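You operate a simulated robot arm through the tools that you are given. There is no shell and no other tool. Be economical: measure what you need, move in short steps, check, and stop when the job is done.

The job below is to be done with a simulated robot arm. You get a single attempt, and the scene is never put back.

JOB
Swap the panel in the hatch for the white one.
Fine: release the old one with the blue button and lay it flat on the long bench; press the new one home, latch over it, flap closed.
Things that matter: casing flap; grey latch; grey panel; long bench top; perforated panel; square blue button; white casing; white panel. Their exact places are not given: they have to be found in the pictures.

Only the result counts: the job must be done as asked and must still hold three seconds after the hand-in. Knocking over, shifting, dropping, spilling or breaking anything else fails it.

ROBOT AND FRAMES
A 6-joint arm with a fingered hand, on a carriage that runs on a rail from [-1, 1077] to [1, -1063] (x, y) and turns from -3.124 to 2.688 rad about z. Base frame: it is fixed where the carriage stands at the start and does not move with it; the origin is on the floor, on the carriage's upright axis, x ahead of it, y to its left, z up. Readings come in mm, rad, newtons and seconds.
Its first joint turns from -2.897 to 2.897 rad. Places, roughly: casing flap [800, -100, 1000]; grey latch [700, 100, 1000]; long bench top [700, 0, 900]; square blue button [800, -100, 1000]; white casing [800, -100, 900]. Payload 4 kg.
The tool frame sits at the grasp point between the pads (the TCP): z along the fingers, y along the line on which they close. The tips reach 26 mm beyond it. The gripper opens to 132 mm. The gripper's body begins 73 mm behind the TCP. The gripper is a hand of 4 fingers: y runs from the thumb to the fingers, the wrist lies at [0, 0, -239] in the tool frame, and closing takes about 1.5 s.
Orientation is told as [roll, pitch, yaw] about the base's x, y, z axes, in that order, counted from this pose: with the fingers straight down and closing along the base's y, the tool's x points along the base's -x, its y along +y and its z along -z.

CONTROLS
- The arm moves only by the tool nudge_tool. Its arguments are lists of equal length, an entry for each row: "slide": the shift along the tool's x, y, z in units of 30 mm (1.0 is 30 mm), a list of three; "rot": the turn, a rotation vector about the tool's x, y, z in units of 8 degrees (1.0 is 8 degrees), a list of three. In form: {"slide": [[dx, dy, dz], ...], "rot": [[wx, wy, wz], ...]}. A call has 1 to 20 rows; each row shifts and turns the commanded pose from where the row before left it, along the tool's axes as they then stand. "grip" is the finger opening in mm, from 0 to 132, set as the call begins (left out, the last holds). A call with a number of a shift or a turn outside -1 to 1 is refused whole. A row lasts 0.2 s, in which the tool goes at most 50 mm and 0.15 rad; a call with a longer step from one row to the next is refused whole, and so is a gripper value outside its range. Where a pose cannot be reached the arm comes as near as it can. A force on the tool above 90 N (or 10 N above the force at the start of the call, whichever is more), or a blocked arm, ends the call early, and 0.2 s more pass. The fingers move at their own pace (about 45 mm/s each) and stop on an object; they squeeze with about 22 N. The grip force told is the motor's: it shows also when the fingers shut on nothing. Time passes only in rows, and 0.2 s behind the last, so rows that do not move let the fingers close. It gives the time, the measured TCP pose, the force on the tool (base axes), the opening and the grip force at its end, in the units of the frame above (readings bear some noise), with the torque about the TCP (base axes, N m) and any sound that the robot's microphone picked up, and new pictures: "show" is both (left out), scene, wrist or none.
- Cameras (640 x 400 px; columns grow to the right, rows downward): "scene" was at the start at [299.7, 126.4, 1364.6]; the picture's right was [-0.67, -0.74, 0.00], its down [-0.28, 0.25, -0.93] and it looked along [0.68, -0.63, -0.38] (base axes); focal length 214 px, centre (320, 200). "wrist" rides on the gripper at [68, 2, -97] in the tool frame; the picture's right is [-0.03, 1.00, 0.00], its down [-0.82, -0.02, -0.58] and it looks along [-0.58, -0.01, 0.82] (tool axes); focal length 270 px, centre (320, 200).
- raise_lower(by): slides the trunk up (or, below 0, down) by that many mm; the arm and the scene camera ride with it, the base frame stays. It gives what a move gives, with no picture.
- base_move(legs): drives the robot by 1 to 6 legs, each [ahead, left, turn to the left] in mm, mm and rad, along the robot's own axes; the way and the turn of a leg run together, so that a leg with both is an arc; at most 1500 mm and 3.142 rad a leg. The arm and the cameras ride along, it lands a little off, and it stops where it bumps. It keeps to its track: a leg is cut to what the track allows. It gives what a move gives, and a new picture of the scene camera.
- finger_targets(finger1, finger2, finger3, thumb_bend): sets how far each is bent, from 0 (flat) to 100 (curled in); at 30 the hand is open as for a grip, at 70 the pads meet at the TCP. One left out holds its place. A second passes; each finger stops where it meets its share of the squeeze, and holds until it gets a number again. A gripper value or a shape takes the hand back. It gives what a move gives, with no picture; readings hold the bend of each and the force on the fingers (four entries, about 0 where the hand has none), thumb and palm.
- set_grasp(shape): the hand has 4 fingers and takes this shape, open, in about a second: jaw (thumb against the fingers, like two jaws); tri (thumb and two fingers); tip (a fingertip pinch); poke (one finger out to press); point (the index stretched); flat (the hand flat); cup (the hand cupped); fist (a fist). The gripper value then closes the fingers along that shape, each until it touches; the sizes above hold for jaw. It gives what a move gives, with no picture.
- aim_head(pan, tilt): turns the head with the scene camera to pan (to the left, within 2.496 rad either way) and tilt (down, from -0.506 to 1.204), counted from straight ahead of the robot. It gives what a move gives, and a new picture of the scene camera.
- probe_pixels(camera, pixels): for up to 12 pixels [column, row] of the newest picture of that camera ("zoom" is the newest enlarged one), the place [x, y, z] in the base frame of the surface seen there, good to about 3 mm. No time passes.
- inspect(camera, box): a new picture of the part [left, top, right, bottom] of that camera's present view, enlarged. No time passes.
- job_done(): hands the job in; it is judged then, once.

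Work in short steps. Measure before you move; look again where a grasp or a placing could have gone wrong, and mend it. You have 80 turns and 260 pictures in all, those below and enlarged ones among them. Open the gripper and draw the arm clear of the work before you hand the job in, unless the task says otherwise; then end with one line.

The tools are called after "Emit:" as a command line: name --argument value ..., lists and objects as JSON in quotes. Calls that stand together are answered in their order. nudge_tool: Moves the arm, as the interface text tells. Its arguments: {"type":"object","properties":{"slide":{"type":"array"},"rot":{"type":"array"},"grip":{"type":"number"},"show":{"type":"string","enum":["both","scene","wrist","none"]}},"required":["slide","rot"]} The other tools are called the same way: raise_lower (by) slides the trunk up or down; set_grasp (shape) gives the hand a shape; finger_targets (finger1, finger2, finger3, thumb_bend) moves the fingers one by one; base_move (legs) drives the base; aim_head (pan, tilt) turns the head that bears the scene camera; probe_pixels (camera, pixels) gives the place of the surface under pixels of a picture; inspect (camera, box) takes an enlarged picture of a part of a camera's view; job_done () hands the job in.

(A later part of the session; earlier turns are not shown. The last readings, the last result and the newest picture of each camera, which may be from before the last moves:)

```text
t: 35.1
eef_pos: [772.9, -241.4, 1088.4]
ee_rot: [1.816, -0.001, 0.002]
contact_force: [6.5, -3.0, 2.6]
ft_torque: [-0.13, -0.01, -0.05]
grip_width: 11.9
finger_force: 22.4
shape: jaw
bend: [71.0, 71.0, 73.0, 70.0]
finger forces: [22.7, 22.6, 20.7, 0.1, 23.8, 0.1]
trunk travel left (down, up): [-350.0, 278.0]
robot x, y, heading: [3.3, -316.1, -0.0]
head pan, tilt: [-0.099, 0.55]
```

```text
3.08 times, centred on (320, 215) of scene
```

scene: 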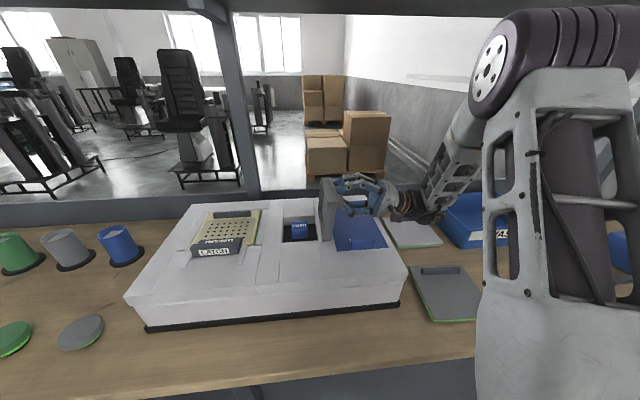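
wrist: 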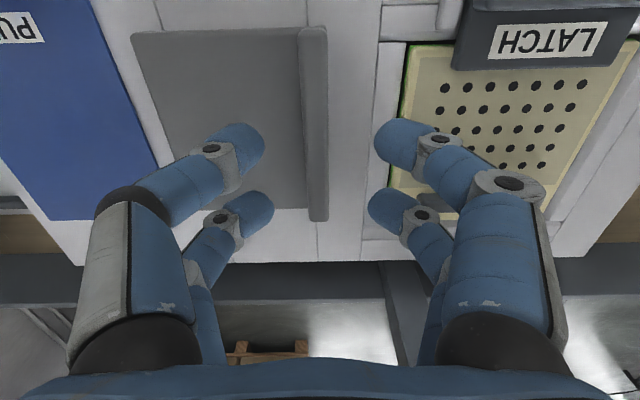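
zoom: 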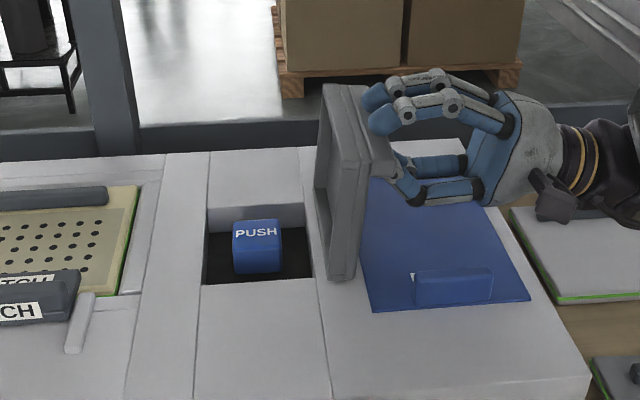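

Lid leans past upright with small forces. I open the hand and back out along the tool axis.

Emit:
nudge_tool --slide '[[0, 0, 0], [0, 0, 0], [0, 0, 0], [0, 0, 0], [0, 0, 0]]' --rot '[[0, 0, 0], [0, 0, 0], [0, 0, 0], [0, 0, 0], [0, 0, 0]]' --grip 50 --show "scene"

Emit:
inspect --camera "scene" --box '[240, 150, 400, 280]'

```text
t: 36.3
eef_pos: [771.2, -240.9, 1088.8]
ee_rot: [1.814, -0.001, 0.002]
contact_force: [0.0, 0.2, -0.8]
ft_torque: [-0.01, -0.01, 0.01]
grip_width: 49.4
finger_force: 0.1
shape: jaw
bend: [74.0, 74.0, 74.0, 70.0]
finger forces: [0.1, 0.1, 0.0, 0.1, 0.4, 0.0]
trunk travel left (down, up): [-350.0, 278.0]
robot x, y, heading: [0.1, -318.6, -0.007]
head pan, tilt: [-0.099, 0.55]
```

scene: 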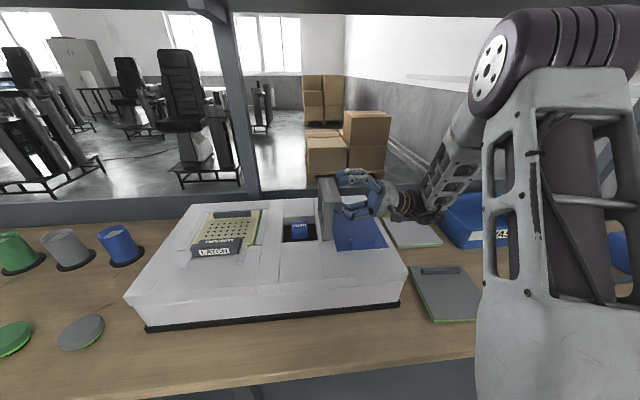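

```text
3.08 times, centred on (320, 215) of scene
```

zoom: 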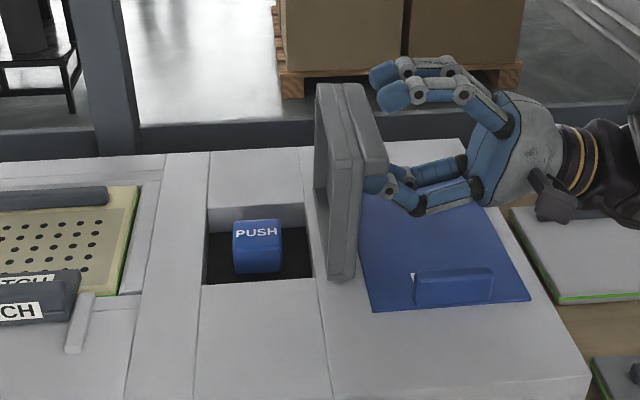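

The lid stays. Back out, rising once clear.

Emit:
nudge_tool --slide '[[0, 0, -0.8], [0, 0.1, -0.9], [0, 0.3, -0.9], [0, 0.5, -0.8], [0, 0.9, -0.4], [0, 0.9, -0.4], [0, 0.9, 0], [0, 0.9, 0]]' --rot '[[0, 0, 0], [0, 0, 0], [0, 0, 0], [0, 0, 0], [0, 0, 0], [0, 0, 0], [0, 0, 0], [0, 0, 0]]' --show "scene"

Emit:
inspect --camera "scene" --box '[240, 150, 400, 280]'

```text
t: 38.1
eef_pos: [774.3, -304.8, 1146.2]
ee_rot: [1.803, 0.0, -0.01]
contact_force: [1.1, 0.2, -0.8]
ft_torque: [-0.03, -0.03, 0.0]
grip_width: 49.6
finger_force: 0.0
shape: jaw
bend: [74.0, 74.0, 74.0, 70.0]
finger forces: [0.0, 0.1, 0.0, 0.1, 0.0, 0.0]
out of reach, approached as far as the arm can: row 4, 5, 6, 7, 8
trunk travel left (down, up): [-350.0, 278.0]
robot x, y, heading: [-2.5, -316.1, -0.001]
head pan, tilt: [-0.099, 0.55]
```

scene: 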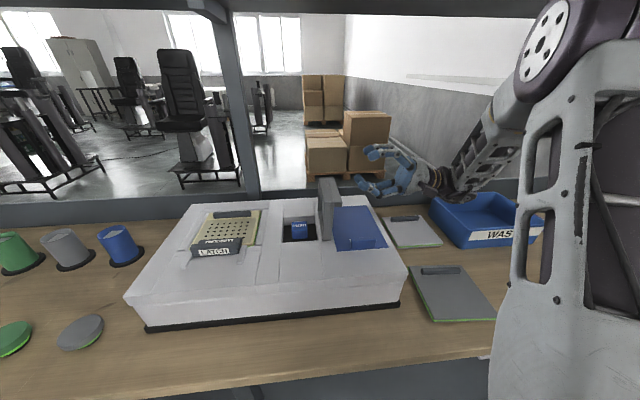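

```text
3.08 times, centred on (320, 215) of scene
```

zoom: 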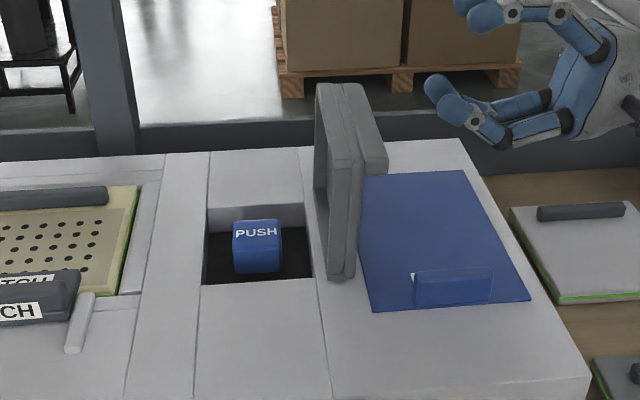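

The lid stays open. I straighten the hand there and meanwhile measure the button, latch, panels and free bench spots in this scene picture.

Emit:
probe_pixels --camera "zoom" --pixels '[[257, 225], [257, 260], [237, 240], [280, 240], [270, 278], [45, 197], [30, 290], [20, 312], [75, 330], [85, 295], [115, 250], [140, 270]]'

Emit:
probe_pixels --camera "scene" --pixels '[[220, 340], [220, 375], [400, 345], [410, 217], [392, 219], [390, 246], [441, 242], [437, 270], [420, 320], [490, 317], [435, 205], [150, 330]]'

Emit:
inspect --camera "scene" --box '[160, 195, 280, 275]'

Emit:
nudge_tool --slide '[[0, 0, 0], [0, 0, 0], [0, 0, 0], [0, 0, 0], [0, 0, 0], [0, 0, 0], [0, 0, 0], [0, 0, 0], [0, 0, 0], [0, 0, 0], [0, 0, 0], [0, 0, 0], [0, 0, 0]]' --rot '[[1, 0, 0], [1, 0, 0], [1, 0, 0], [1, 0, 0], [1, 0, 0], [1, 0, 0], [1, 0, 0], [1, 0, 0], [1, 0, 0], [1, 0, 0], [1, 0, 0], [1, 0, 0], [0.95, 0, 0]]' --show "none"

```text
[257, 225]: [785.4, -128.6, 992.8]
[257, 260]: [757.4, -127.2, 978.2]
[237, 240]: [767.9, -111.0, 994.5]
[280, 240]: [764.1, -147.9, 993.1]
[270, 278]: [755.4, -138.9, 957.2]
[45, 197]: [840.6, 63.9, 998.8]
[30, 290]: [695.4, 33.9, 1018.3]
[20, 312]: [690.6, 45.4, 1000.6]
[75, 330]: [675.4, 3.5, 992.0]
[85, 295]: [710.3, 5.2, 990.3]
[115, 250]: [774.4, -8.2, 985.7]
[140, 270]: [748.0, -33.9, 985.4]
```

```text
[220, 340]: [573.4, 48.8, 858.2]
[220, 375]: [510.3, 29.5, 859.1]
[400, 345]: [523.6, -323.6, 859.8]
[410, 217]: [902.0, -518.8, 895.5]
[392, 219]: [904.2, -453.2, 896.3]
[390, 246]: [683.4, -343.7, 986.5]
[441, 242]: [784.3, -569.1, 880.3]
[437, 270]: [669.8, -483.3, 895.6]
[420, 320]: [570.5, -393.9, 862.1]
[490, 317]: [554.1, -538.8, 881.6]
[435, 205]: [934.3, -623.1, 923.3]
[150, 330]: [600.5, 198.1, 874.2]
```

```text
5.00 times, centred on (220, 235) of scene
```

zoom: 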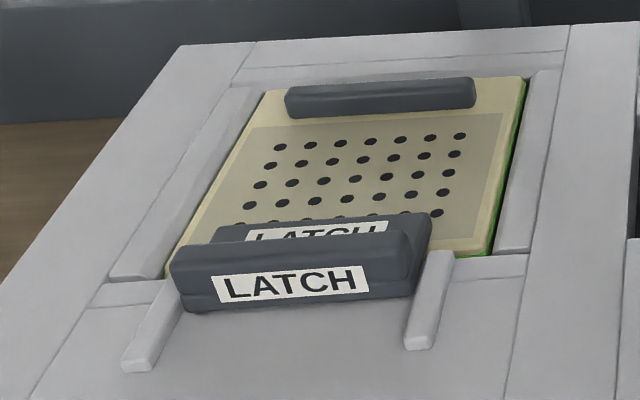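

```text
t: 40.9
eef_pos: [775.6, -305.3, 1145.9]
ee_rot: [0.006, -0.002, 0.003]
contact_force: [-0.3, 0.2, -0.6]
ft_torque: [0.0, 0.0, -0.01]
grip_width: 49.4
finger_force: 0.0
shape: jaw
bend: [74.0, 74.0, 74.0, 70.0]
finger forces: [0.0, 0.0, 0.0, 0.0, 0.0, 0.0]
trunk travel left (down, up): [-350.0, 278.0]
robot x, y, heading: [-1.8, -316.5, -0.006]
head pan, tilt: [-0.099, 0.55]
```

Bench is z 860, casing top 985, button top (767,−129,993), latch ridge z 1018. Next I look at the latch closely; moving to a viewpoint over it, passing above the lid.

Emit:
nudge_tool --slide '[[0.5, 0, -0.7], [0.5, 0.3, -0.7], [0.5, 0.94, -0.2], [0.5, 0.94, 0], [0.5, 0.94, 0], [0.5, 0.94, 0], [0.5, 0.94, 0], [0.5, 0.94, 0], [0.5, 0.94, 0], [0.5, 0.94, 0], [0.5, 0.94, 0], [0.3, 0.94, 0], [0, 0.94, 0], [0, 0.94, 0.5], [0, 0.94, 0.5]]' --rot '[[0, 0, 0], [0, 0, 0], [0, 0, 0], [0, 0, 0], [0, 0, 0], [0, 0, 0], [0, 0, 0], [0, 0, 0], [0, 0, 0], [0, 0, 0], [0, 0, 0], [0, 0, 0], [0, 0, 0], [0, 0, 0], [0, 0, 0]]' --show "wrist" --grip 132

Emit:
inspect --camera "wrist" --box '[180, 60, 460, 235]'

```text
t: 44.1
eef_pos: [602.3, 68.3, 1165.7]
ee_rot: [0.008, -0.002, 0.001]
contact_force: [-0.1, 0.2, 1.0]
ft_torque: [0.04, -0.03, 0.0]
grip_width: 131.6
finger_force: 0.1
shape: jaw
bend: [30.0, 30.0, 30.0, 30.0]
finger forces: [0.0, 0.0, 0.0, 0.0, 0.0, 0.0]
trunk travel left (down, up): [-350.0, 278.0]
robot x, y, heading: [1.4, -316.3, -0.004]
head pan, tilt: [-0.099, 0.55]
```

wrist: 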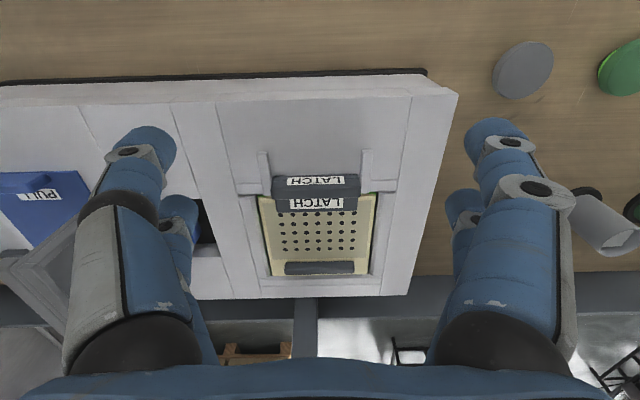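

```text
2.29 times, centred on (320, 148) of wrist
```

zoom: 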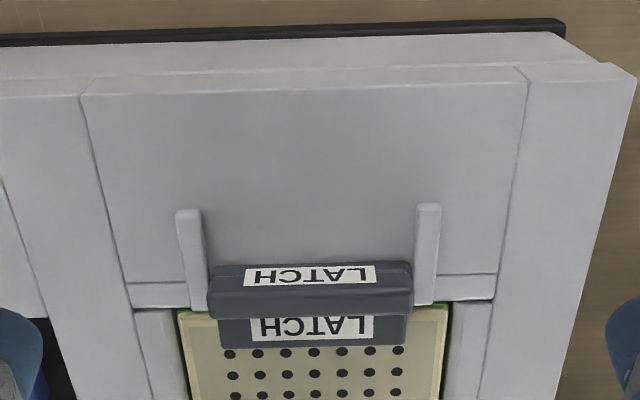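

The latch looks like a slider between two rails (zoom 190,255 and 427,255), ridge nearest the robot. Measure it.

Emit:
probe_pixels --camera "zoom" --pixels '[[225, 272], [400, 272], [310, 266], [310, 284], [310, 300], [310, 342], [250, 335], [190, 215], [428, 210], [427, 295], [310, 250], [425, 315]]'

Emit:
probe_pixels --camera "wrist" --pixels '[[290, 268], [350, 268], [320, 263], [320, 272], [266, 262], [272, 274], [367, 272], [262, 200], [378, 200], [320, 225], [320, 278], [210, 250]]'

```text
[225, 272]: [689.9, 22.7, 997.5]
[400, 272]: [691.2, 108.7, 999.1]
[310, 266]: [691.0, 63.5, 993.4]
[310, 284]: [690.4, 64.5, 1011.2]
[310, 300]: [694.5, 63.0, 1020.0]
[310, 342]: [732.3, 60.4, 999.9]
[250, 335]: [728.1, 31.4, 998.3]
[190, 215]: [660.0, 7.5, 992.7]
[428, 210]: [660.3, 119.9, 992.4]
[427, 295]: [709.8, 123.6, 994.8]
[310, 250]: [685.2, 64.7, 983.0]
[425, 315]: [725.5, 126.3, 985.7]
```

```text
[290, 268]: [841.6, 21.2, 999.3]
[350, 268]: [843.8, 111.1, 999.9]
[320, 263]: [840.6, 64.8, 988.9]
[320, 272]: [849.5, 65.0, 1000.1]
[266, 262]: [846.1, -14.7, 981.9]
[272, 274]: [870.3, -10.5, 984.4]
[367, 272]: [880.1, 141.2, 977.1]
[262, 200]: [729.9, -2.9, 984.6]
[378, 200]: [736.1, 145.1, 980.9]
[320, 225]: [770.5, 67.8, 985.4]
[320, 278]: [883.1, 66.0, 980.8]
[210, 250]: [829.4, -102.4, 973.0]
```

The latch is x 690–732, y 20–110, ridge top z 1020. I move over the ridge and turn the hand +90° so it closes along x.

Emit:
nudge_tool --slide '[[-0.8, -0.03, 0.3], [-0.8, -0.03, 0.3], [-0.8, -0.03, 0.3], [-0.8, 0, 0], [0, 0, 0], [0, 0, 0], [0, 0, 0], [0, 0, 0], [0, 0, 0], [0, 0, 0], [0, 0, 0], [0, 0, 0], [0, 0, 0], [0, 0, 0], [0, 0, 0], [0, 0, 0]]' --rot '[[0, 0, 0], [0, 0, 0], [0, 0, 0], [0, 0, 0], [0, 0, -0.9375], [0, 0, -0.9375], [0, 0, -0.9375], [0, 0, -0.9375], [0, 0, -0.9375], [0, 0, -0.9375], [0, 0, -0.9375], [0, 0, -0.9375], [0, 0, -0.9375], [0, 0, -0.9375], [0, 0, -0.9375], [0, 0, -0.9375]]' --grip 50

```text
t: 47.5
eef_pos: [696.9, 69.2, 1138.4]
ee_rot: [-0.002, -0.007, 1.574]
contact_force: [-0.3, 0.3, 0.6]
ft_torque: [-0.04, 0.02, -0.01]
grip_width: 50.3
finger_force: 0.1
shape: jaw
bend: [73.0, 73.0, 73.0, 70.0]
finger forces: [0.0, 0.1, 0.1, 0.0, 0.0, 0.0]
trunk travel left (down, up): [-350.0, 278.0]
robot x, y, heading: [-2.3, -315.7, -0.001]
head pan, tilt: [-0.099, 0.55]
```

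scene: 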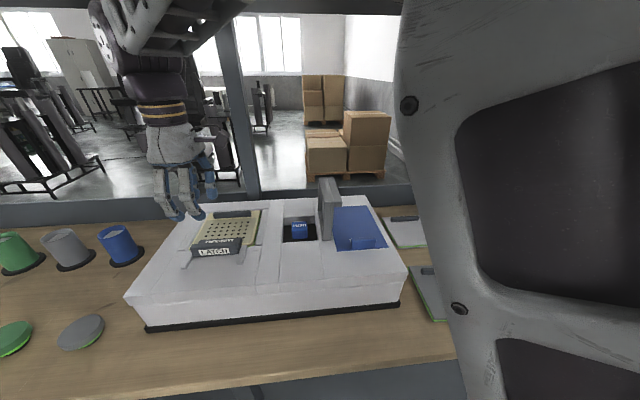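
wrist: 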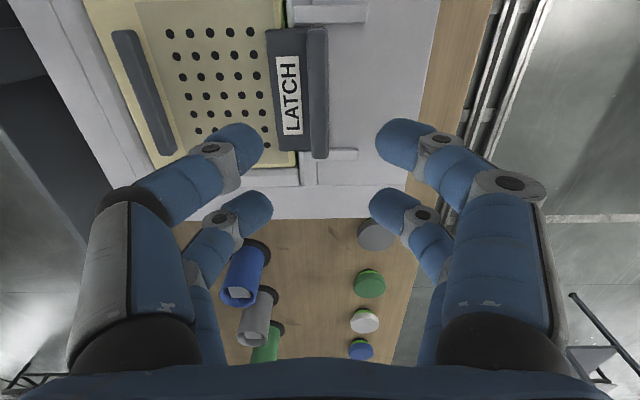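

Aligned with the ridge. Lower to z ≈1031 and close on the ridge.

Emit:
nudge_tool --slide '[[0.13, 0, 0.9], [0, 0, 0.9], [0, 0, 0.9], [0, 0, 0.85]]' --rot '[[0, 0, 0], [0, 0, 0], [0, 0, 0], [0, 0, 0]]' --show "none"

Emit:
nudge_tool --slide '[[0, 0, 0], [0, 0, 0], [0, 0, 0], [0, 0, 0], [0, 0, 0], [0, 0, 0]]' --rot '[[0, 0, 0], [0, 0, 0], [0, 0, 0], [0, 0, 0], [0, 0, 0], [0, 0, 0]]' --grip 0

Emit:
inspect --camera "scene" --box '[150, 160, 290, 280]'

```text
t: 48.5
eef_pos: [698.5, 63.0, 1034.3]
ee_rot: [0.0, -0.007, 1.572]
contact_force: [0.3, -0.9, 1.1]
ft_torque: [0.02, 0.05, -0.01]
grip_width: 50.1
finger_force: 0.2
shape: jaw
bend: [73.0, 73.0, 73.0, 70.0]
finger forces: [0.1, 0.1, 0.0, 0.1, 0.0, 0.1]
trunk travel left (down, up): [-350.0, 278.0]
robot x, y, heading: [2.1, -315.5, -0.001]
head pan, tilt: [-0.099, 0.55]
```

```text
t: 49.9
eef_pos: [696.4, 64.1, 1035.5]
ee_rot: [0.001, -0.008, 1.574]
contact_force: [-0.4, -0.2, -4.7]
ft_torque: [0.01, 0.0, 0.01]
grip_width: 10.9
finger_force: 21.9
shape: jaw
bend: [72.0, 72.0, 72.0, 70.0]
finger forces: [19.4, 19.5, 19.3, 0.1, 19.7, 0.0]
trunk travel left (down, up): [-350.0, 278.0]
robot x, y, heading: [-0.3, -313.5, -0.001]
head pan, tilt: [-0.099, 0.55]
```

scene: 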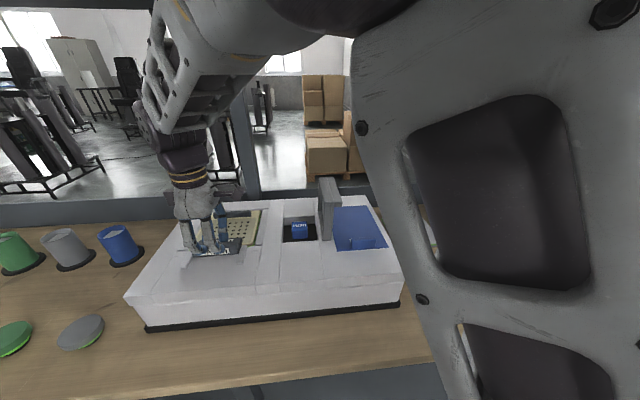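
wrist: 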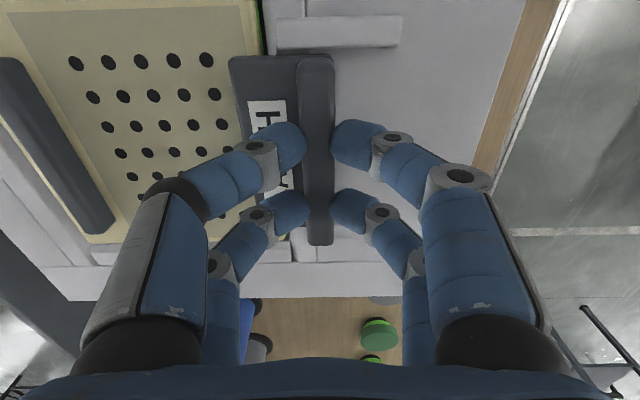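

```text
3.33 times, centred on (220, 220) of scene
```

zoom: 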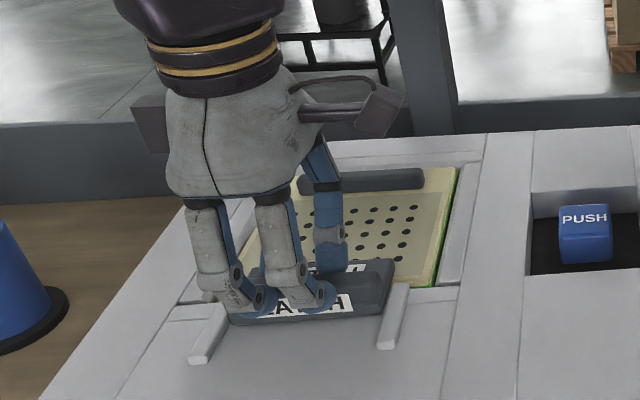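

Ridge gripped. Pull it toward the robot (tool +y) by 15 mm in small steps and watch the force.

Emit:
nudge_tool --slide '[[0, 0.12, 0], [0, 0.13, 0], [0, 0.13, 0], [0, 0.13, 0]]' --rot '[[0, 0, 0], [0, 0, 0], [0, 0, 0], [0, 0, 0]]' --show "wrist"

```text
t: 50.9
eef_pos: [683.0, 63.7, 1033.2]
ee_rot: [-0.002, -0.008, 1.572]
contact_force: [1.0, -9.3, 8.9]
ft_torque: [-0.2, -0.02, 0.02]
grip_width: 11.0
finger_force: 21.5
shape: jaw
bend: [72.0, 72.0, 72.0, 70.0]
finger forces: [20.7, 20.3, 20.5, 0.0, 21.7, 0.1]
trunk travel left (down, up): [-350.0, 278.0]
robot x, y, heading: [-1.1, -319.7, 0.002]
head pan, tilt: [-0.099, 0.55]
```

wrist: 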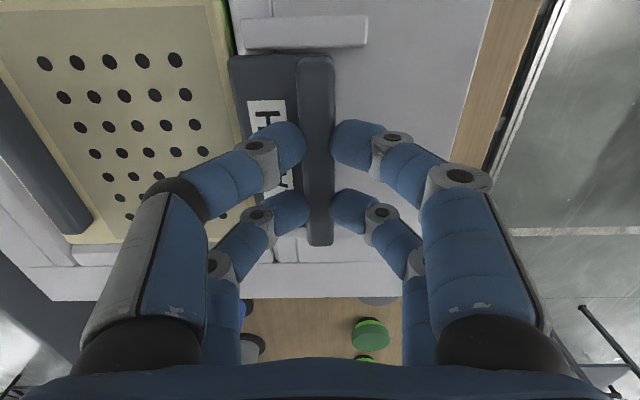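

The latch slides; the tongue is leaving the panel. Continue up to 27 mm more.

Emit:
nudge_tool --slide '[[0, 0.15, 0], [0, 0.15, 0], [0, 0.15, 0], [0, 0.15, 0], [0, 0.15, 0], [0, 0.15, 0]]' --rot '[[0, 0, 0], [0, 0, 0], [0, 0, 0], [0, 0, 0], [0, 0, 0], [0, 0, 0]]' --show "wrist"

```text
t: 52.3
eef_pos: [659.1, 64.9, 1034.6]
ee_rot: [-0.015, -0.012, 1.574]
contact_force: [61.7, -10.6, 28.6]
ft_torque: [-0.4, -2.0, -0.11]
grip_width: 18.0
finger_force: 21.9
shape: jaw
bend: [74.0, 74.0, 70.0, 70.0]
finger forces: [6.7, 6.6, 34.7, 0.1, 41.2, 0.0]
trunk travel left (down, up): [-350.0, 278.0]
robot x, y, heading: [1.3, -316.3, -0.004]
head pan, tilt: [-0.099, 0.55]
```

wrist: 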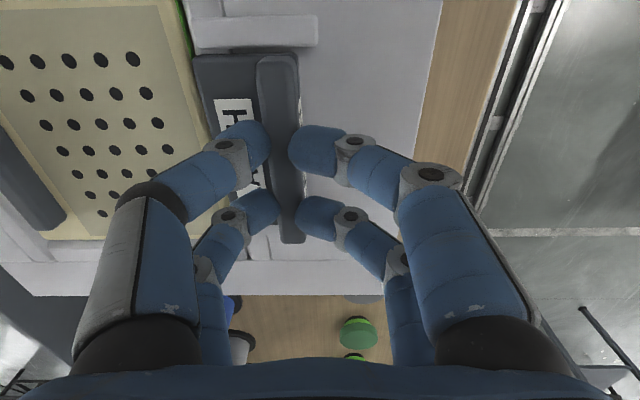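

Latch reached its stop (62 N). Release and rise, then look.

Emit:
nudge_tool --slide '[[0, -0.3, 0], [0, 0, 0], [0, 0, 0], [0, 0, 0], [0, 0, -0.9], [0, 0, -0.9], [0, 0, -0.9], [0, 0, -0.9], [0, 0, -0.3]]' --rot '[[0, 0, 0], [0, 0, 0], [0, 0, 0], [0, 0, 0], [0, 0, 0], [0, 0, 0], [0, 0, 0], [0, 0, 0], [0, 0, 0]]' --grip 60

Emit:
inspect --camera "scene" --box '[160, 195, 280, 275]'

Emit:
inspect --camera "wrist" --box '[80, 0, 400, 200]'

```text
t: 54.3
eef_pos: [663.2, 64.8, 1149.8]
ee_rot: [-0.003, -0.008, 1.573]
contact_force: [0.8, -0.4, -0.4]
ft_torque: [0.0, 0.0, -0.01]
grip_width: 59.8
finger_force: 0.0
shape: jaw
bend: [73.0, 73.0, 73.0, 70.0]
finger forces: [0.0, 0.0, 0.0, 0.0, 0.0, 0.0]
trunk travel left (down, up): [-350.0, 278.0]
robot x, y, heading: [0.5, -314.2, -0.01]
head pan, tilt: [-0.099, 0.55]
```

scene: 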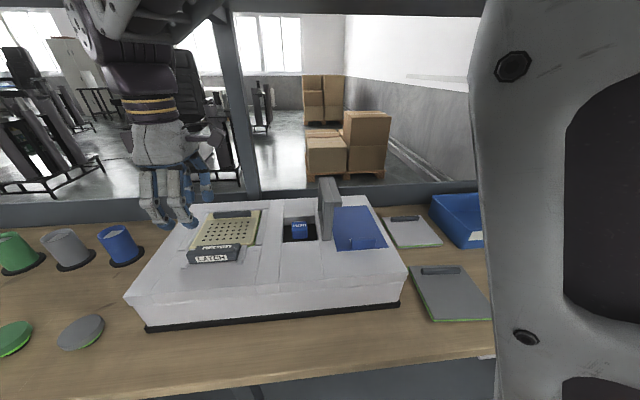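
wrist: 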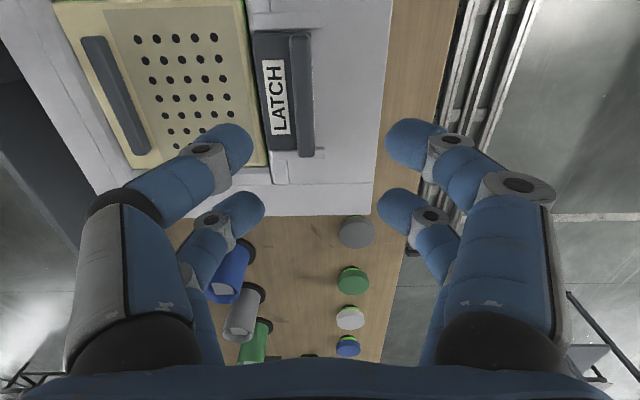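

```text
5.00 times, centred on (220, 235) of scene
```

zoom: 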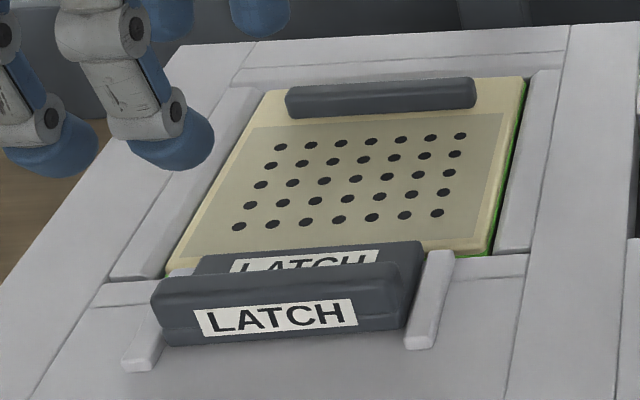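

```text
2.00 times, centred on (240, 100) of wrist
```

zoom: 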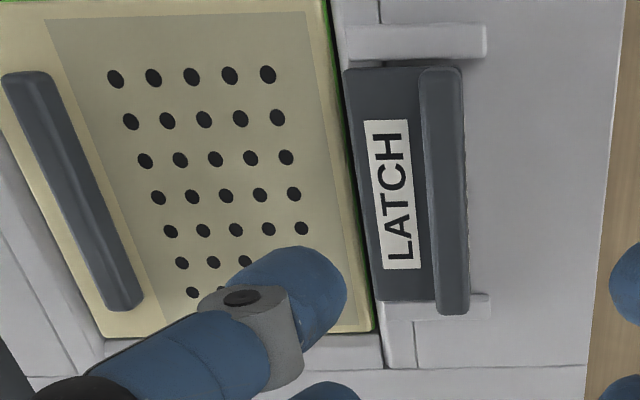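

Latch is open and clear of the panel. For the button I want the camera side away from the lid, so I turn the hand to yaw −90° and take the poke shape.

Emit:
set_grasp --shape "poke"

Emit:
nudge_tool --slide '[[0, 0, 0], [0, 0, 0], [0, 0, 0], [0, 0, 0], [0, 0, 0], [0, 0, 0], [0, 0, 0], [0, 0, 0], [0, 0, 0], [0, 0, 0], [0, 0, 0], [0, 0, 0]]' --rot '[[0, 0, 0.9375], [0, 0, 0.9375], [0, 0, 0.9375], [0, 0, 0.9375], [0, 0, 0.9375], [0, 0, 0.9375], [0, 0, 0.9375], [0, 0, 0.9375], [0, 0, 0.9375], [0, 0, 0.9375], [0, 0, 0.9375], [0, 0, 0.9375]]' --show "none"

Emit:
nudge_tool --slide '[[0, 0, 0], [0, 0, 0], [0, 0, 0], [0, 0, 0], [0, 0, 0], [0, 0, 0], [0, 0, 0], [0, 0, 0], [0, 0, 0], [0, 0, 0], [0, 0, 0], [0, 0, 0]]' --rot '[[0, 0, 0.9375], [0, 0, 0.9375], [0, 0, 0.9375], [0, 0, 0.9375], [0, 0, 0.9375], [0, 0, 0.9375], [0, 0, 0.9375], [0, 0, 0.9375], [0, 0, 0.9375], [0, 0, 0.9375], [0, 0, 0.9375], [0, 0, 0.9375]]'

```text
t: 55.2
eef_pos: [663.5, 64.3, 1149.8]
ee_rot: [-0.003, -0.008, 1.573]
contact_force: [0.7, 0.5, 0.4]
ft_torque: [0.0, -0.03, -0.01]
grip_width: 0.1
finger_force: 0.0
shape: poke
bend: [100.0, 100.0, 100.0, 34.0]
finger forces: [0.0, 0.1, 0.1, 0.0, 0.0, 0.0]
trunk travel left (down, up): [-350.0, 278.0]
robot x, y, heading: [0.4, -317.3, -0.002]
head pan, tilt: [-0.099, 0.55]
```

```text
t: 57.8
eef_pos: [663.8, 65.6, 1149.2]
ee_rot: [0.007, -0.001, 0.0]
contact_force: [0.4, -0.5, 0.4]
ft_torque: [-0.01, 0.01, -0.02]
grip_width: 0.0
finger_force: 0.1
shape: poke
bend: [100.0, 100.0, 100.0, 34.0]
finger forces: [0.0, 0.0, 0.0, 0.0, 0.1, 0.1]
trunk travel left (down, up): [-350.0, 278.0]
robot x, y, heading: [-0.0, -317.0, -0.005]
head pan, tilt: [-0.099, 0.55]
```

```text
t: 60.4
eef_pos: [663.6, 65.3, 1149.9]
ee_rot: [0.001, 0.008, -1.571]
contact_force: [0.0, 0.7, 0.3]
ft_torque: [0.02, -0.06, -0.01]
grip_width: 0.0
finger_force: 0.0
shape: poke
bend: [100.0, 100.0, 100.0, 34.0]
finger forces: [0.0, 0.1, 0.0, 0.0, 0.0, 0.0]
trunk travel left (down, up): [-350.0, 278.0]
robot x, y, heading: [0.8, -312.2, -0.003]
head pan, tilt: [-0.099, 0.55]
```

scene: 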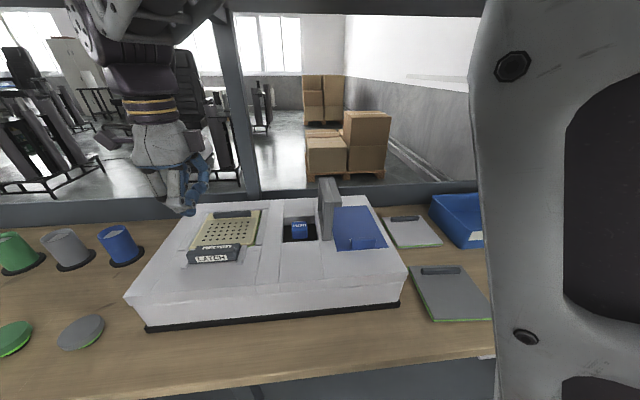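
wrist: 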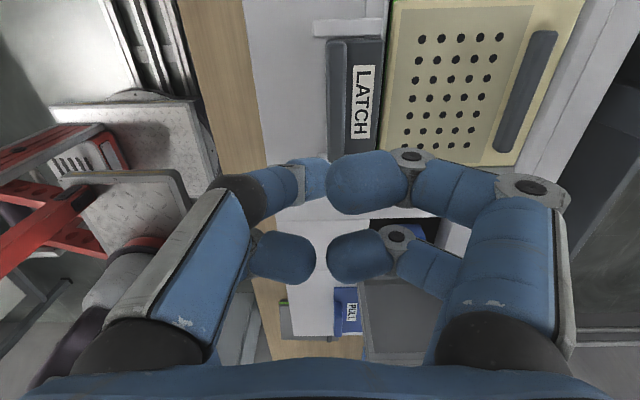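

I need to see which finger is extended in this shape.

Emit:
inspect --camera "wrist" --box '[160, 110, 480, 310]'

Emit:
inspect --camera "scene" --box '[110, 120, 250, 220]'

Emit:
probe_pixels --camera "wrist" --pixels '[[355, 190], [305, 170], [285, 260], [360, 255]]'

```text
2.00 times, centred on (320, 210) of wrist
```

zoom: 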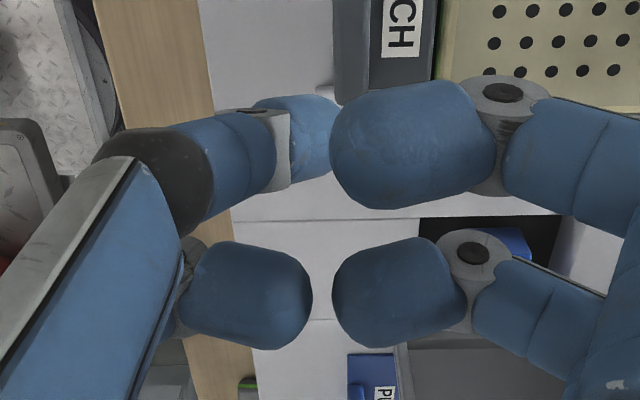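

```text
4.00 times, centred on (180, 170) of scene
```

zoom: 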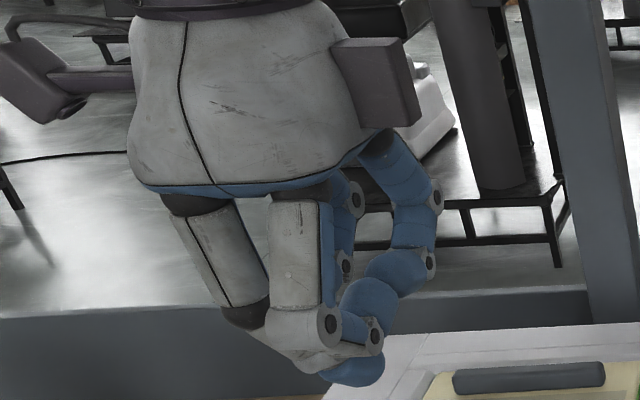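

```text
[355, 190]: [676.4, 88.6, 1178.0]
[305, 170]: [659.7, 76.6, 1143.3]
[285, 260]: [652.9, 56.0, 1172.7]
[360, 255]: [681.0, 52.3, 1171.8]
```

The lowest tip is the one at zoom (350,372). I probe it.

Emit:
probe_pixels --camera "zoom" --pixels '[[350, 380], [330, 375], [372, 372], [352, 365], [370, 335], [365, 295]]'

Emit:
probe_pixels --camera "wrist" --pixels '[[320, 163], [318, 185], [295, 200], [310, 195], [322, 175]]'

```text
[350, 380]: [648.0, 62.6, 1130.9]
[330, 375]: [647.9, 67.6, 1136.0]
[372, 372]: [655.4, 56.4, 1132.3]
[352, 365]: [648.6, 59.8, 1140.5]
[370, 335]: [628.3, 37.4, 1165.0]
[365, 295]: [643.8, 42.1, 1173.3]
```

```text
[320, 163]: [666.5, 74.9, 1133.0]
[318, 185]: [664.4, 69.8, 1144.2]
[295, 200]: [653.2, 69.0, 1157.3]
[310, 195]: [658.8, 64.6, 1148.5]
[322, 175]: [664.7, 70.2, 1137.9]
```

The poke tip sits at the TCP, ~24 mm below. Move over the button (TCP ≈ 771,−129) and down to z 1035.

Emit:
nudge_tool --slide '[[-0.924, 0.516, 0], [-0.924, 0.516, 0], [-0.924, 0.516, 0], [-0.924, 0.516, 0], [-0.924, 0.516, 0], [-0.924, 0.516, 0], [-0.924, 0.516, 0], [0, 0, 0.95], [0, 0, 0.95], [0, 0, 0.95], [0, 0, 0.95]]' --rot '[[0, 0, 0], [0, 0, 0], [0, 0, 0], [0, 0, 0], [0, 0, 0], [0, 0, 0], [0, 0, 0], [0, 0, 0], [0, 0, 0], [0, 0, 0], [0, 0, 0]]'

Emit:
inspect --camera "scene" --box '[240, 150, 380, 260]'

```text
t: 62.8
eef_pos: [772.4, -127.6, 1030.7]
ee_rot: [0.001, 0.005, -1.57]
contact_force: [-0.7, -0.5, -0.4]
ft_torque: [-0.02, -0.01, -0.02]
grip_width: 0.0
finger_force: 0.1
shape: poke
bend: [100.0, 100.0, 100.0, 34.0]
finger forces: [0.0, 0.0, 0.0, 0.0, 0.0, 0.1]
trunk travel left (down, up): [-350.0, 278.0]
robot x, y, heading: [5.0, -315.0, -0.003]
head pan, tilt: [-0.099, 0.55]
```

scene: 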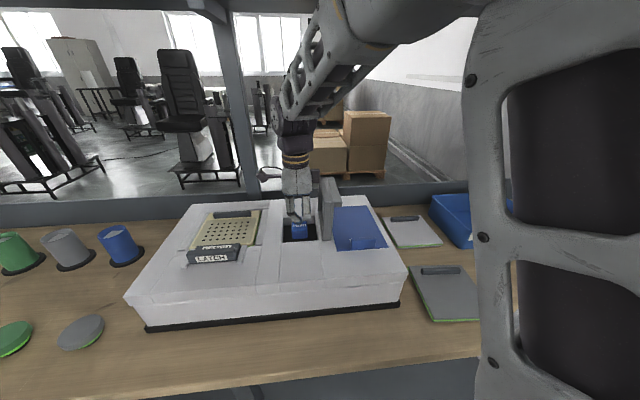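
wrist: 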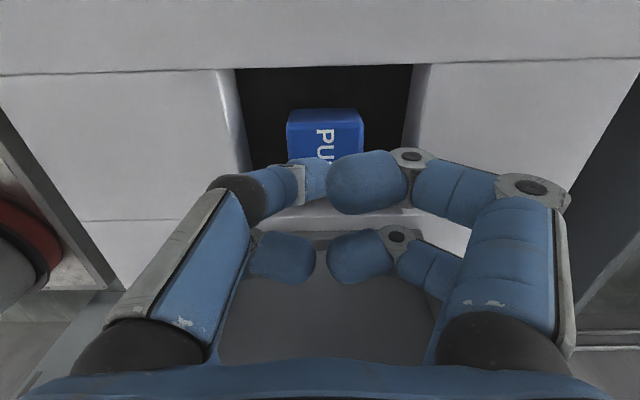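

```text
3.64 times, centred on (310, 205) of scene
```

zoom: 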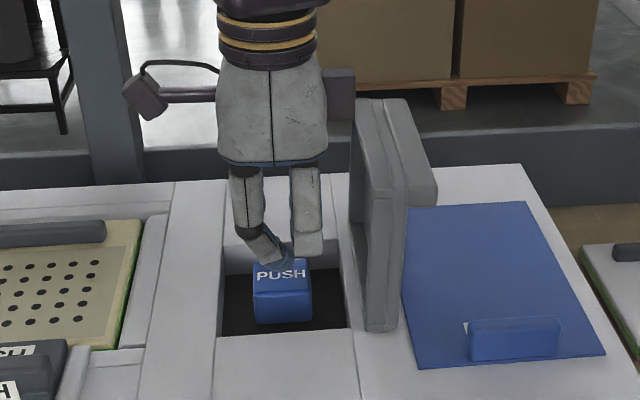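

The tip is over the button. Press down in small steps.

Emit:
nudge_tool --slide '[[0, -0.2, 0.2], [0, 0, 0.2], [0, 0, 0.15], [0, 0, 0.15], [0, 0, 0.15]]' --rot '[[0, 0, 0], [0, 0, 0], [0, 0, 0], [0, 0, 0], [0, 0, 0]]' --show "scene"

Emit:
inspect --camera "scene" --box '[160, 160, 380, 280]'

```text
t: 64.0
eef_pos: [765.4, -127.3, 1013.3]
ee_rot: [0.002, 0.008, -1.569]
contact_force: [-12.7, 0.2, 42.2]
ft_torque: [0.04, 0.26, 0.03]
grip_width: 0.0
finger_force: 0.1
shape: poke
bend: [100.0, 100.0, 100.0, 35.0]
finger forces: [0.1, 0.0, 0.1, 0.0, 42.5, 0.0]
trunk travel left (down, up): [-350.0, 278.0]
robot x, y, heading: [0.6, -316.4, -0.005]
head pan, tilt: [-0.099, 0.55]
heard: click
```

scene: 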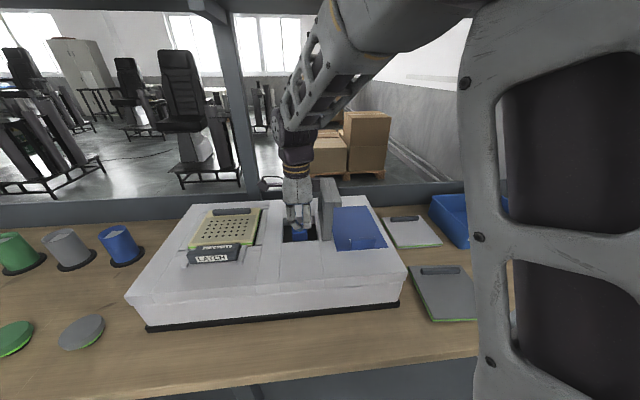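

```text
2.91 times, centred on (270, 220) of scene
```

zoom: 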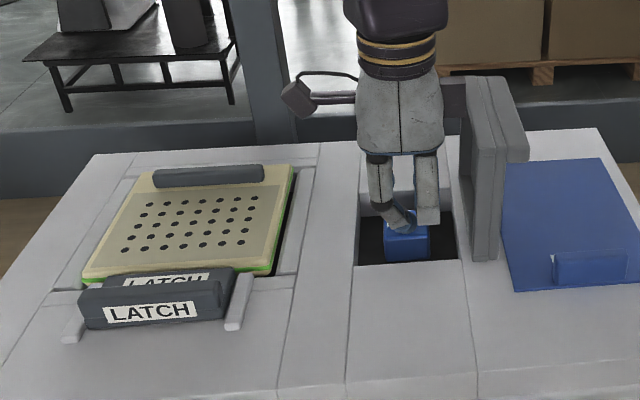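

Click heard and the panel has popped up. I rise, take the jaw shape, and move over the panel's handle.

Emit:
nudge_tool --slide '[[0, 0, -0.5], [0, 0, -0.9], [0, 0, -0.9], [0, 0, -0.9], [0, 0, -0.9], [0.3, 0, -0.4], [0.9, 0.4, 0], [0.9, 0.4, 0], [0.9, 0.4, 0], [0.9, 0.4, 0], [0.9, 0.4, 0], [0.9, 0.4, 0], [0.8, 0.4, 0]]' --rot '[[0, 0, 0], [0, 0, 0], [0, 0, 0], [0, 0, 0], [0, 0, 0], [0, 0, 0], [0, 0, 0], [0, 0, 0], [0, 0, 0], [0, 0, 0], [0, 0, 0], [0, 0, 0], [0, 0, 0]]' --show "none"

Emit:
set_grasp --shape "jaw"

Emit:
nudge_tool --slide '[[0, 0, 0], [0, 0, 0], [0, 0, 0], [0, 0, 0], [0, 0, 0]]' --rot '[[0, 0, 0], [0, 0, 0], [0, 0, 0], [0, 0, 0], [0, 0, 0]]' --grip 50

Emit:
inspect --camera "scene" --box '[150, 140, 350, 265]'

```text
t: 66.8
eef_pos: [846.6, 65.9, 1145.7]
ee_rot: [0.003, 0.006, -1.567]
contact_force: [-0.2, -0.5, 1.1]
ft_torque: [0.03, -0.04, 0.01]
grip_width: 0.2
finger_force: 0.1
shape: poke
bend: [100.0, 100.0, 100.0, 34.0]
finger forces: [0.1, 0.1, 0.1, 0.0, 0.0, 0.0]
trunk travel left (down, up): [-350.0, 278.0]
robot x, y, heading: [-0.9, -317.1, -0.0]
head pan, tilt: [-0.099, 0.55]
```

```text
t: 67.7
eef_pos: [846.5, 64.3, 1143.7]
ee_rot: [0.0, 0.007, -1.568]
contact_force: [-0.1, -1.2, 0.2]
ft_torque: [0.0, -0.01, -0.02]
grip_width: 132.0
finger_force: 0.0
shape: jaw
bend: [30.0, 30.0, 30.0, 30.0]
finger forces: [0.1, 0.0, 0.1, 0.0, 0.0, 0.0]
trunk travel left (down, up): [-350.0, 278.0]
robot x, y, heading: [3.0, -314.0, -0.002]
head pan, tilt: [-0.099, 0.55]
```

```text
t: 68.9
eef_pos: [847.5, 64.6, 1144.8]
ee_rot: [0.003, 0.007, -1.57]
contact_force: [0.6, 0.1, -0.3]
ft_torque: [-0.02, 0.02, 0.01]
grip_width: 50.5
finger_force: 0.0
shape: jaw
bend: [73.0, 73.0, 73.0, 70.0]
finger forces: [0.1, 0.1, 0.0, 0.0, 0.1, 0.1]
trunk travel left (down, up): [-350.0, 278.0]
robot x, y, heading: [0.2, -318.0, -0.003]
head pan, tilt: [-0.099, 0.55]
```

scene: 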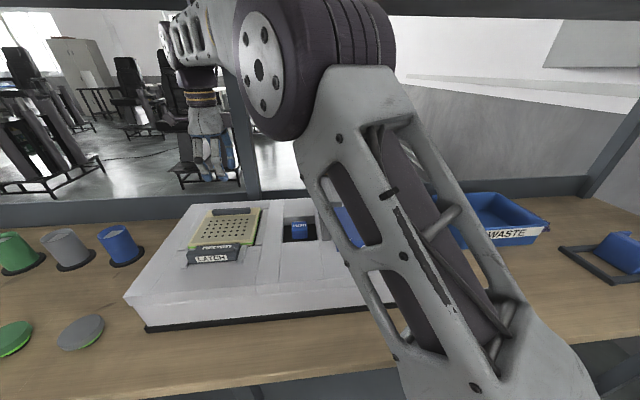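
wrist: 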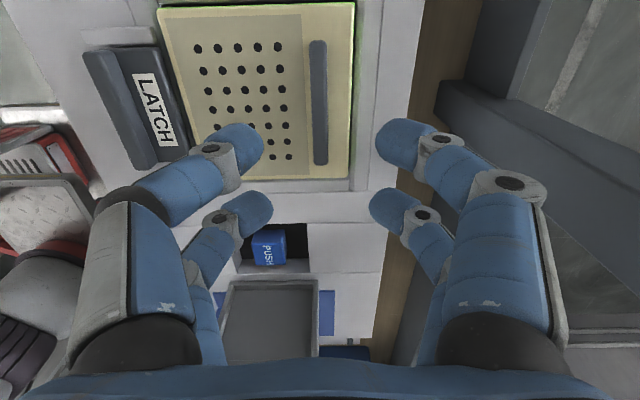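

```text
3.20 times, centred on (250, 202) of scene
```

zoom: 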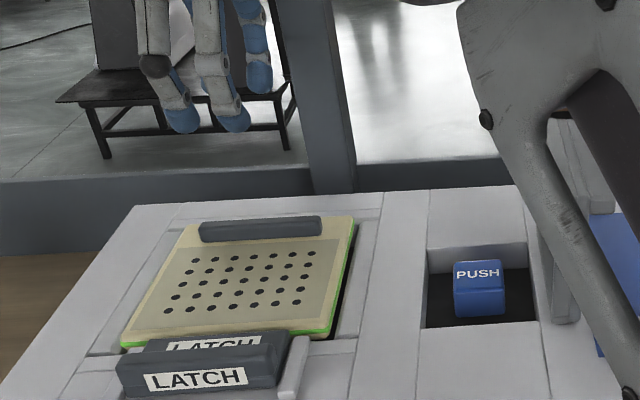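

Emit:
probe_pixels --camera "wrist" --pixels '[[318, 50], [319, 155], [319, 100], [311, 100], [327, 100], [300, 100], [355, 60], [165, 10], [190, 110], [300, 178], [340, 178], [240, 175]]'

Emit:
inspect --camera "wrist" --box '[140, 0, 400, 190]'

```text
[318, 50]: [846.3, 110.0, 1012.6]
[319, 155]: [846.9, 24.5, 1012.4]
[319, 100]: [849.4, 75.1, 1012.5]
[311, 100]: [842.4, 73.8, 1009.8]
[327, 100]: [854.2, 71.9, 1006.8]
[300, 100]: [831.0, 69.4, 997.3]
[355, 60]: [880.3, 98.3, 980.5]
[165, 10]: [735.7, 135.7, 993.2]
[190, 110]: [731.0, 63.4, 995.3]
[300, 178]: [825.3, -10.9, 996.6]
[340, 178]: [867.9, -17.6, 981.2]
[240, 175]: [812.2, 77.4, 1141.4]
```

```text
2.11 times, centred on (270, 95) of wrist
```

zoom: 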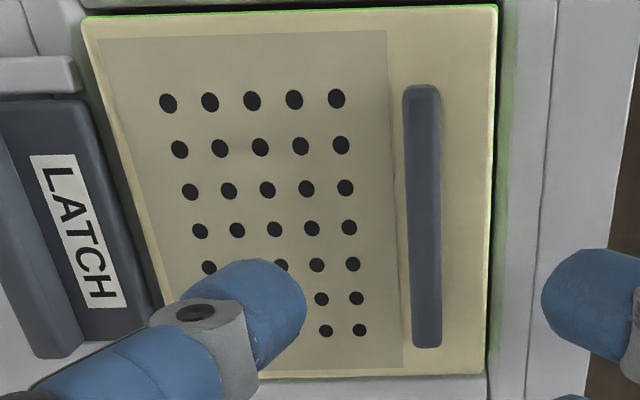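

Panel popped to z 997; handle at x 848, y 20–114, top z 1012. Lower to z ≈1026 and grip the handle.

Emit:
nudge_tool --slide '[[0, 0, 0.95], [0, 0, 0.95], [0.05, 0, 0.95], [0, 0, 0.7], [0, 0, 0.4]]' --rot '[[0, 0, 0], [0, 0, 0], [0, 0, 0], [0, 0, 0], [0, 0, 0]]' --show "none"

Emit:
nudge_tool --slide '[[0, 0, 0], [0, 0, 0], [0, 0, 0], [0, 0, 0], [0, 0, 0], [0, 0, 0]]' --rot '[[0, 0, 0], [0, 0, 0], [0, 0, 0], [0, 0, 0], [0, 0, 0], [0, 0, 0]]' --grip 0

```text
t: 70.1
eef_pos: [853.2, 67.9, 1026.0]
ee_rot: [0.002, 0.007, -1.569]
contact_force: [-0.7, -0.5, 1.0]
ft_torque: [0.01, -0.05, -0.03]
grip_width: 50.5
finger_force: 0.1
shape: jaw
bend: [73.0, 73.0, 73.0, 70.0]
finger forces: [0.1, 0.1, 0.0, 0.0, 0.0, 0.0]
trunk travel left (down, up): [-350.0, 278.0]
robot x, y, heading: [0.9, -316.5, -0.009]
head pan, tilt: [-0.099, 0.55]
```

```text
t: 71.5
eef_pos: [851.3, 67.5, 1027.0]
ee_rot: [0.002, 0.007, -1.571]
contact_force: [-0.5, 0.9, -1.2]
ft_torque: [0.02, 0.0, 0.01]
grip_width: 9.6
finger_force: 21.2
shape: jaw
bend: [71.0, 71.0, 72.0, 70.0]
finger forces: [19.7, 19.6, 19.6, 0.1, 19.8, 0.0]
trunk travel left (down, up): [-350.0, 278.0]
robot x, y, heading: [0.1, -316.8, -0.004]
head pan, tilt: [-0.099, 0.55]
```

scene: 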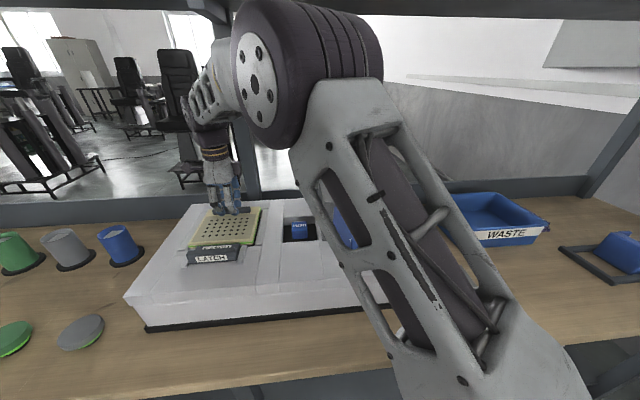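
wrist: 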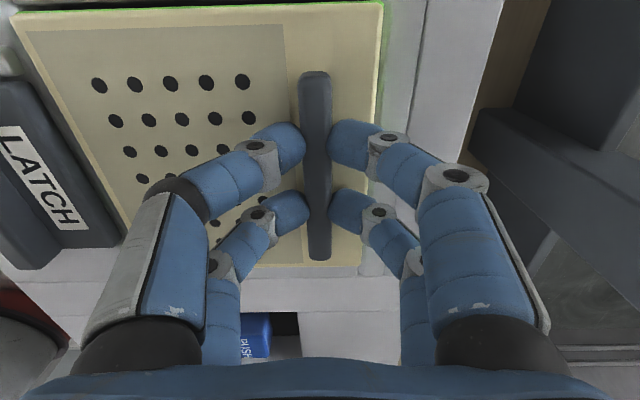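

Handle gripped. Lift straight up 30 mm slowly and check.

Emit:
nudge_tool --slide '[[0, 0, -0.2], [0, 0, -0.3], [0, 0, -0.4], [0, 0, -0.5]]' --rot '[[0, 0, 0], [0, 0, 0], [0, 0, 0], [0, 0, 0]]'

Emit:
inspect --camera "scene" --box '[150, 140, 350, 265]'

```text
t: 72.5
eef_pos: [851.2, 67.9, 1067.4]
ee_rot: [-0.001, 0.006, -1.569]
contact_force: [0.5, -1.0, -1.8]
ft_torque: [0.04, -0.07, 0.01]
grip_width: 9.5
finger_force: 22.3
shape: jaw
bend: [71.0, 71.0, 72.0, 70.0]
finger forces: [19.8, 19.9, 20.0, 0.1, 19.9, 0.0]
trunk travel left (down, up): [-350.0, 278.0]
robot x, y, heading: [-2.0, -312.9, -0.006]
head pan, tilt: [-0.099, 0.55]
```

scene: 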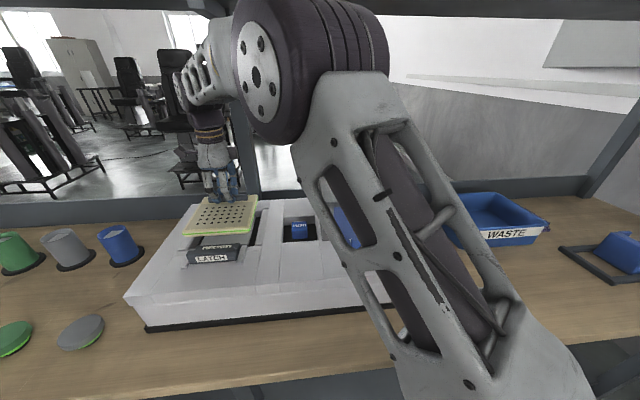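
wrist: 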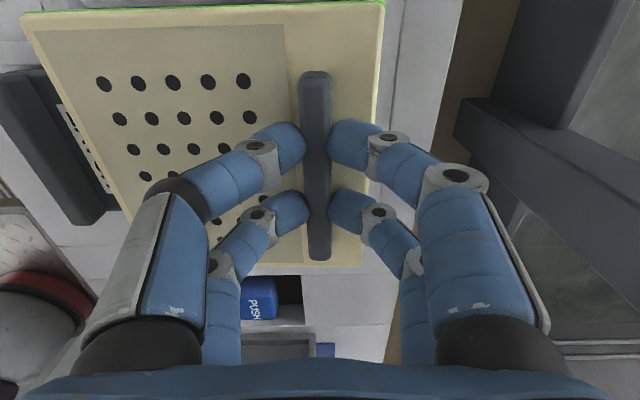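

```text
3.20 times, centred on (250, 202) of scene
```

zoom: 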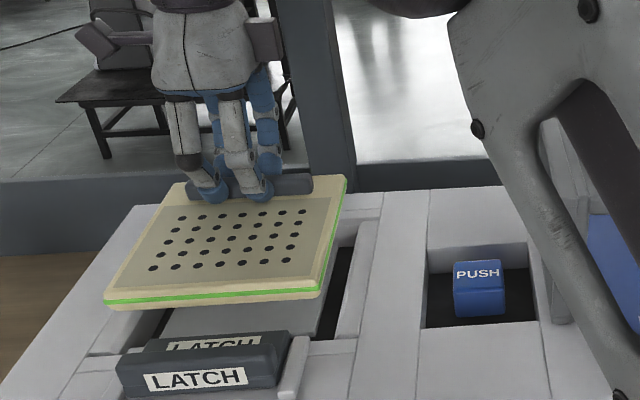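

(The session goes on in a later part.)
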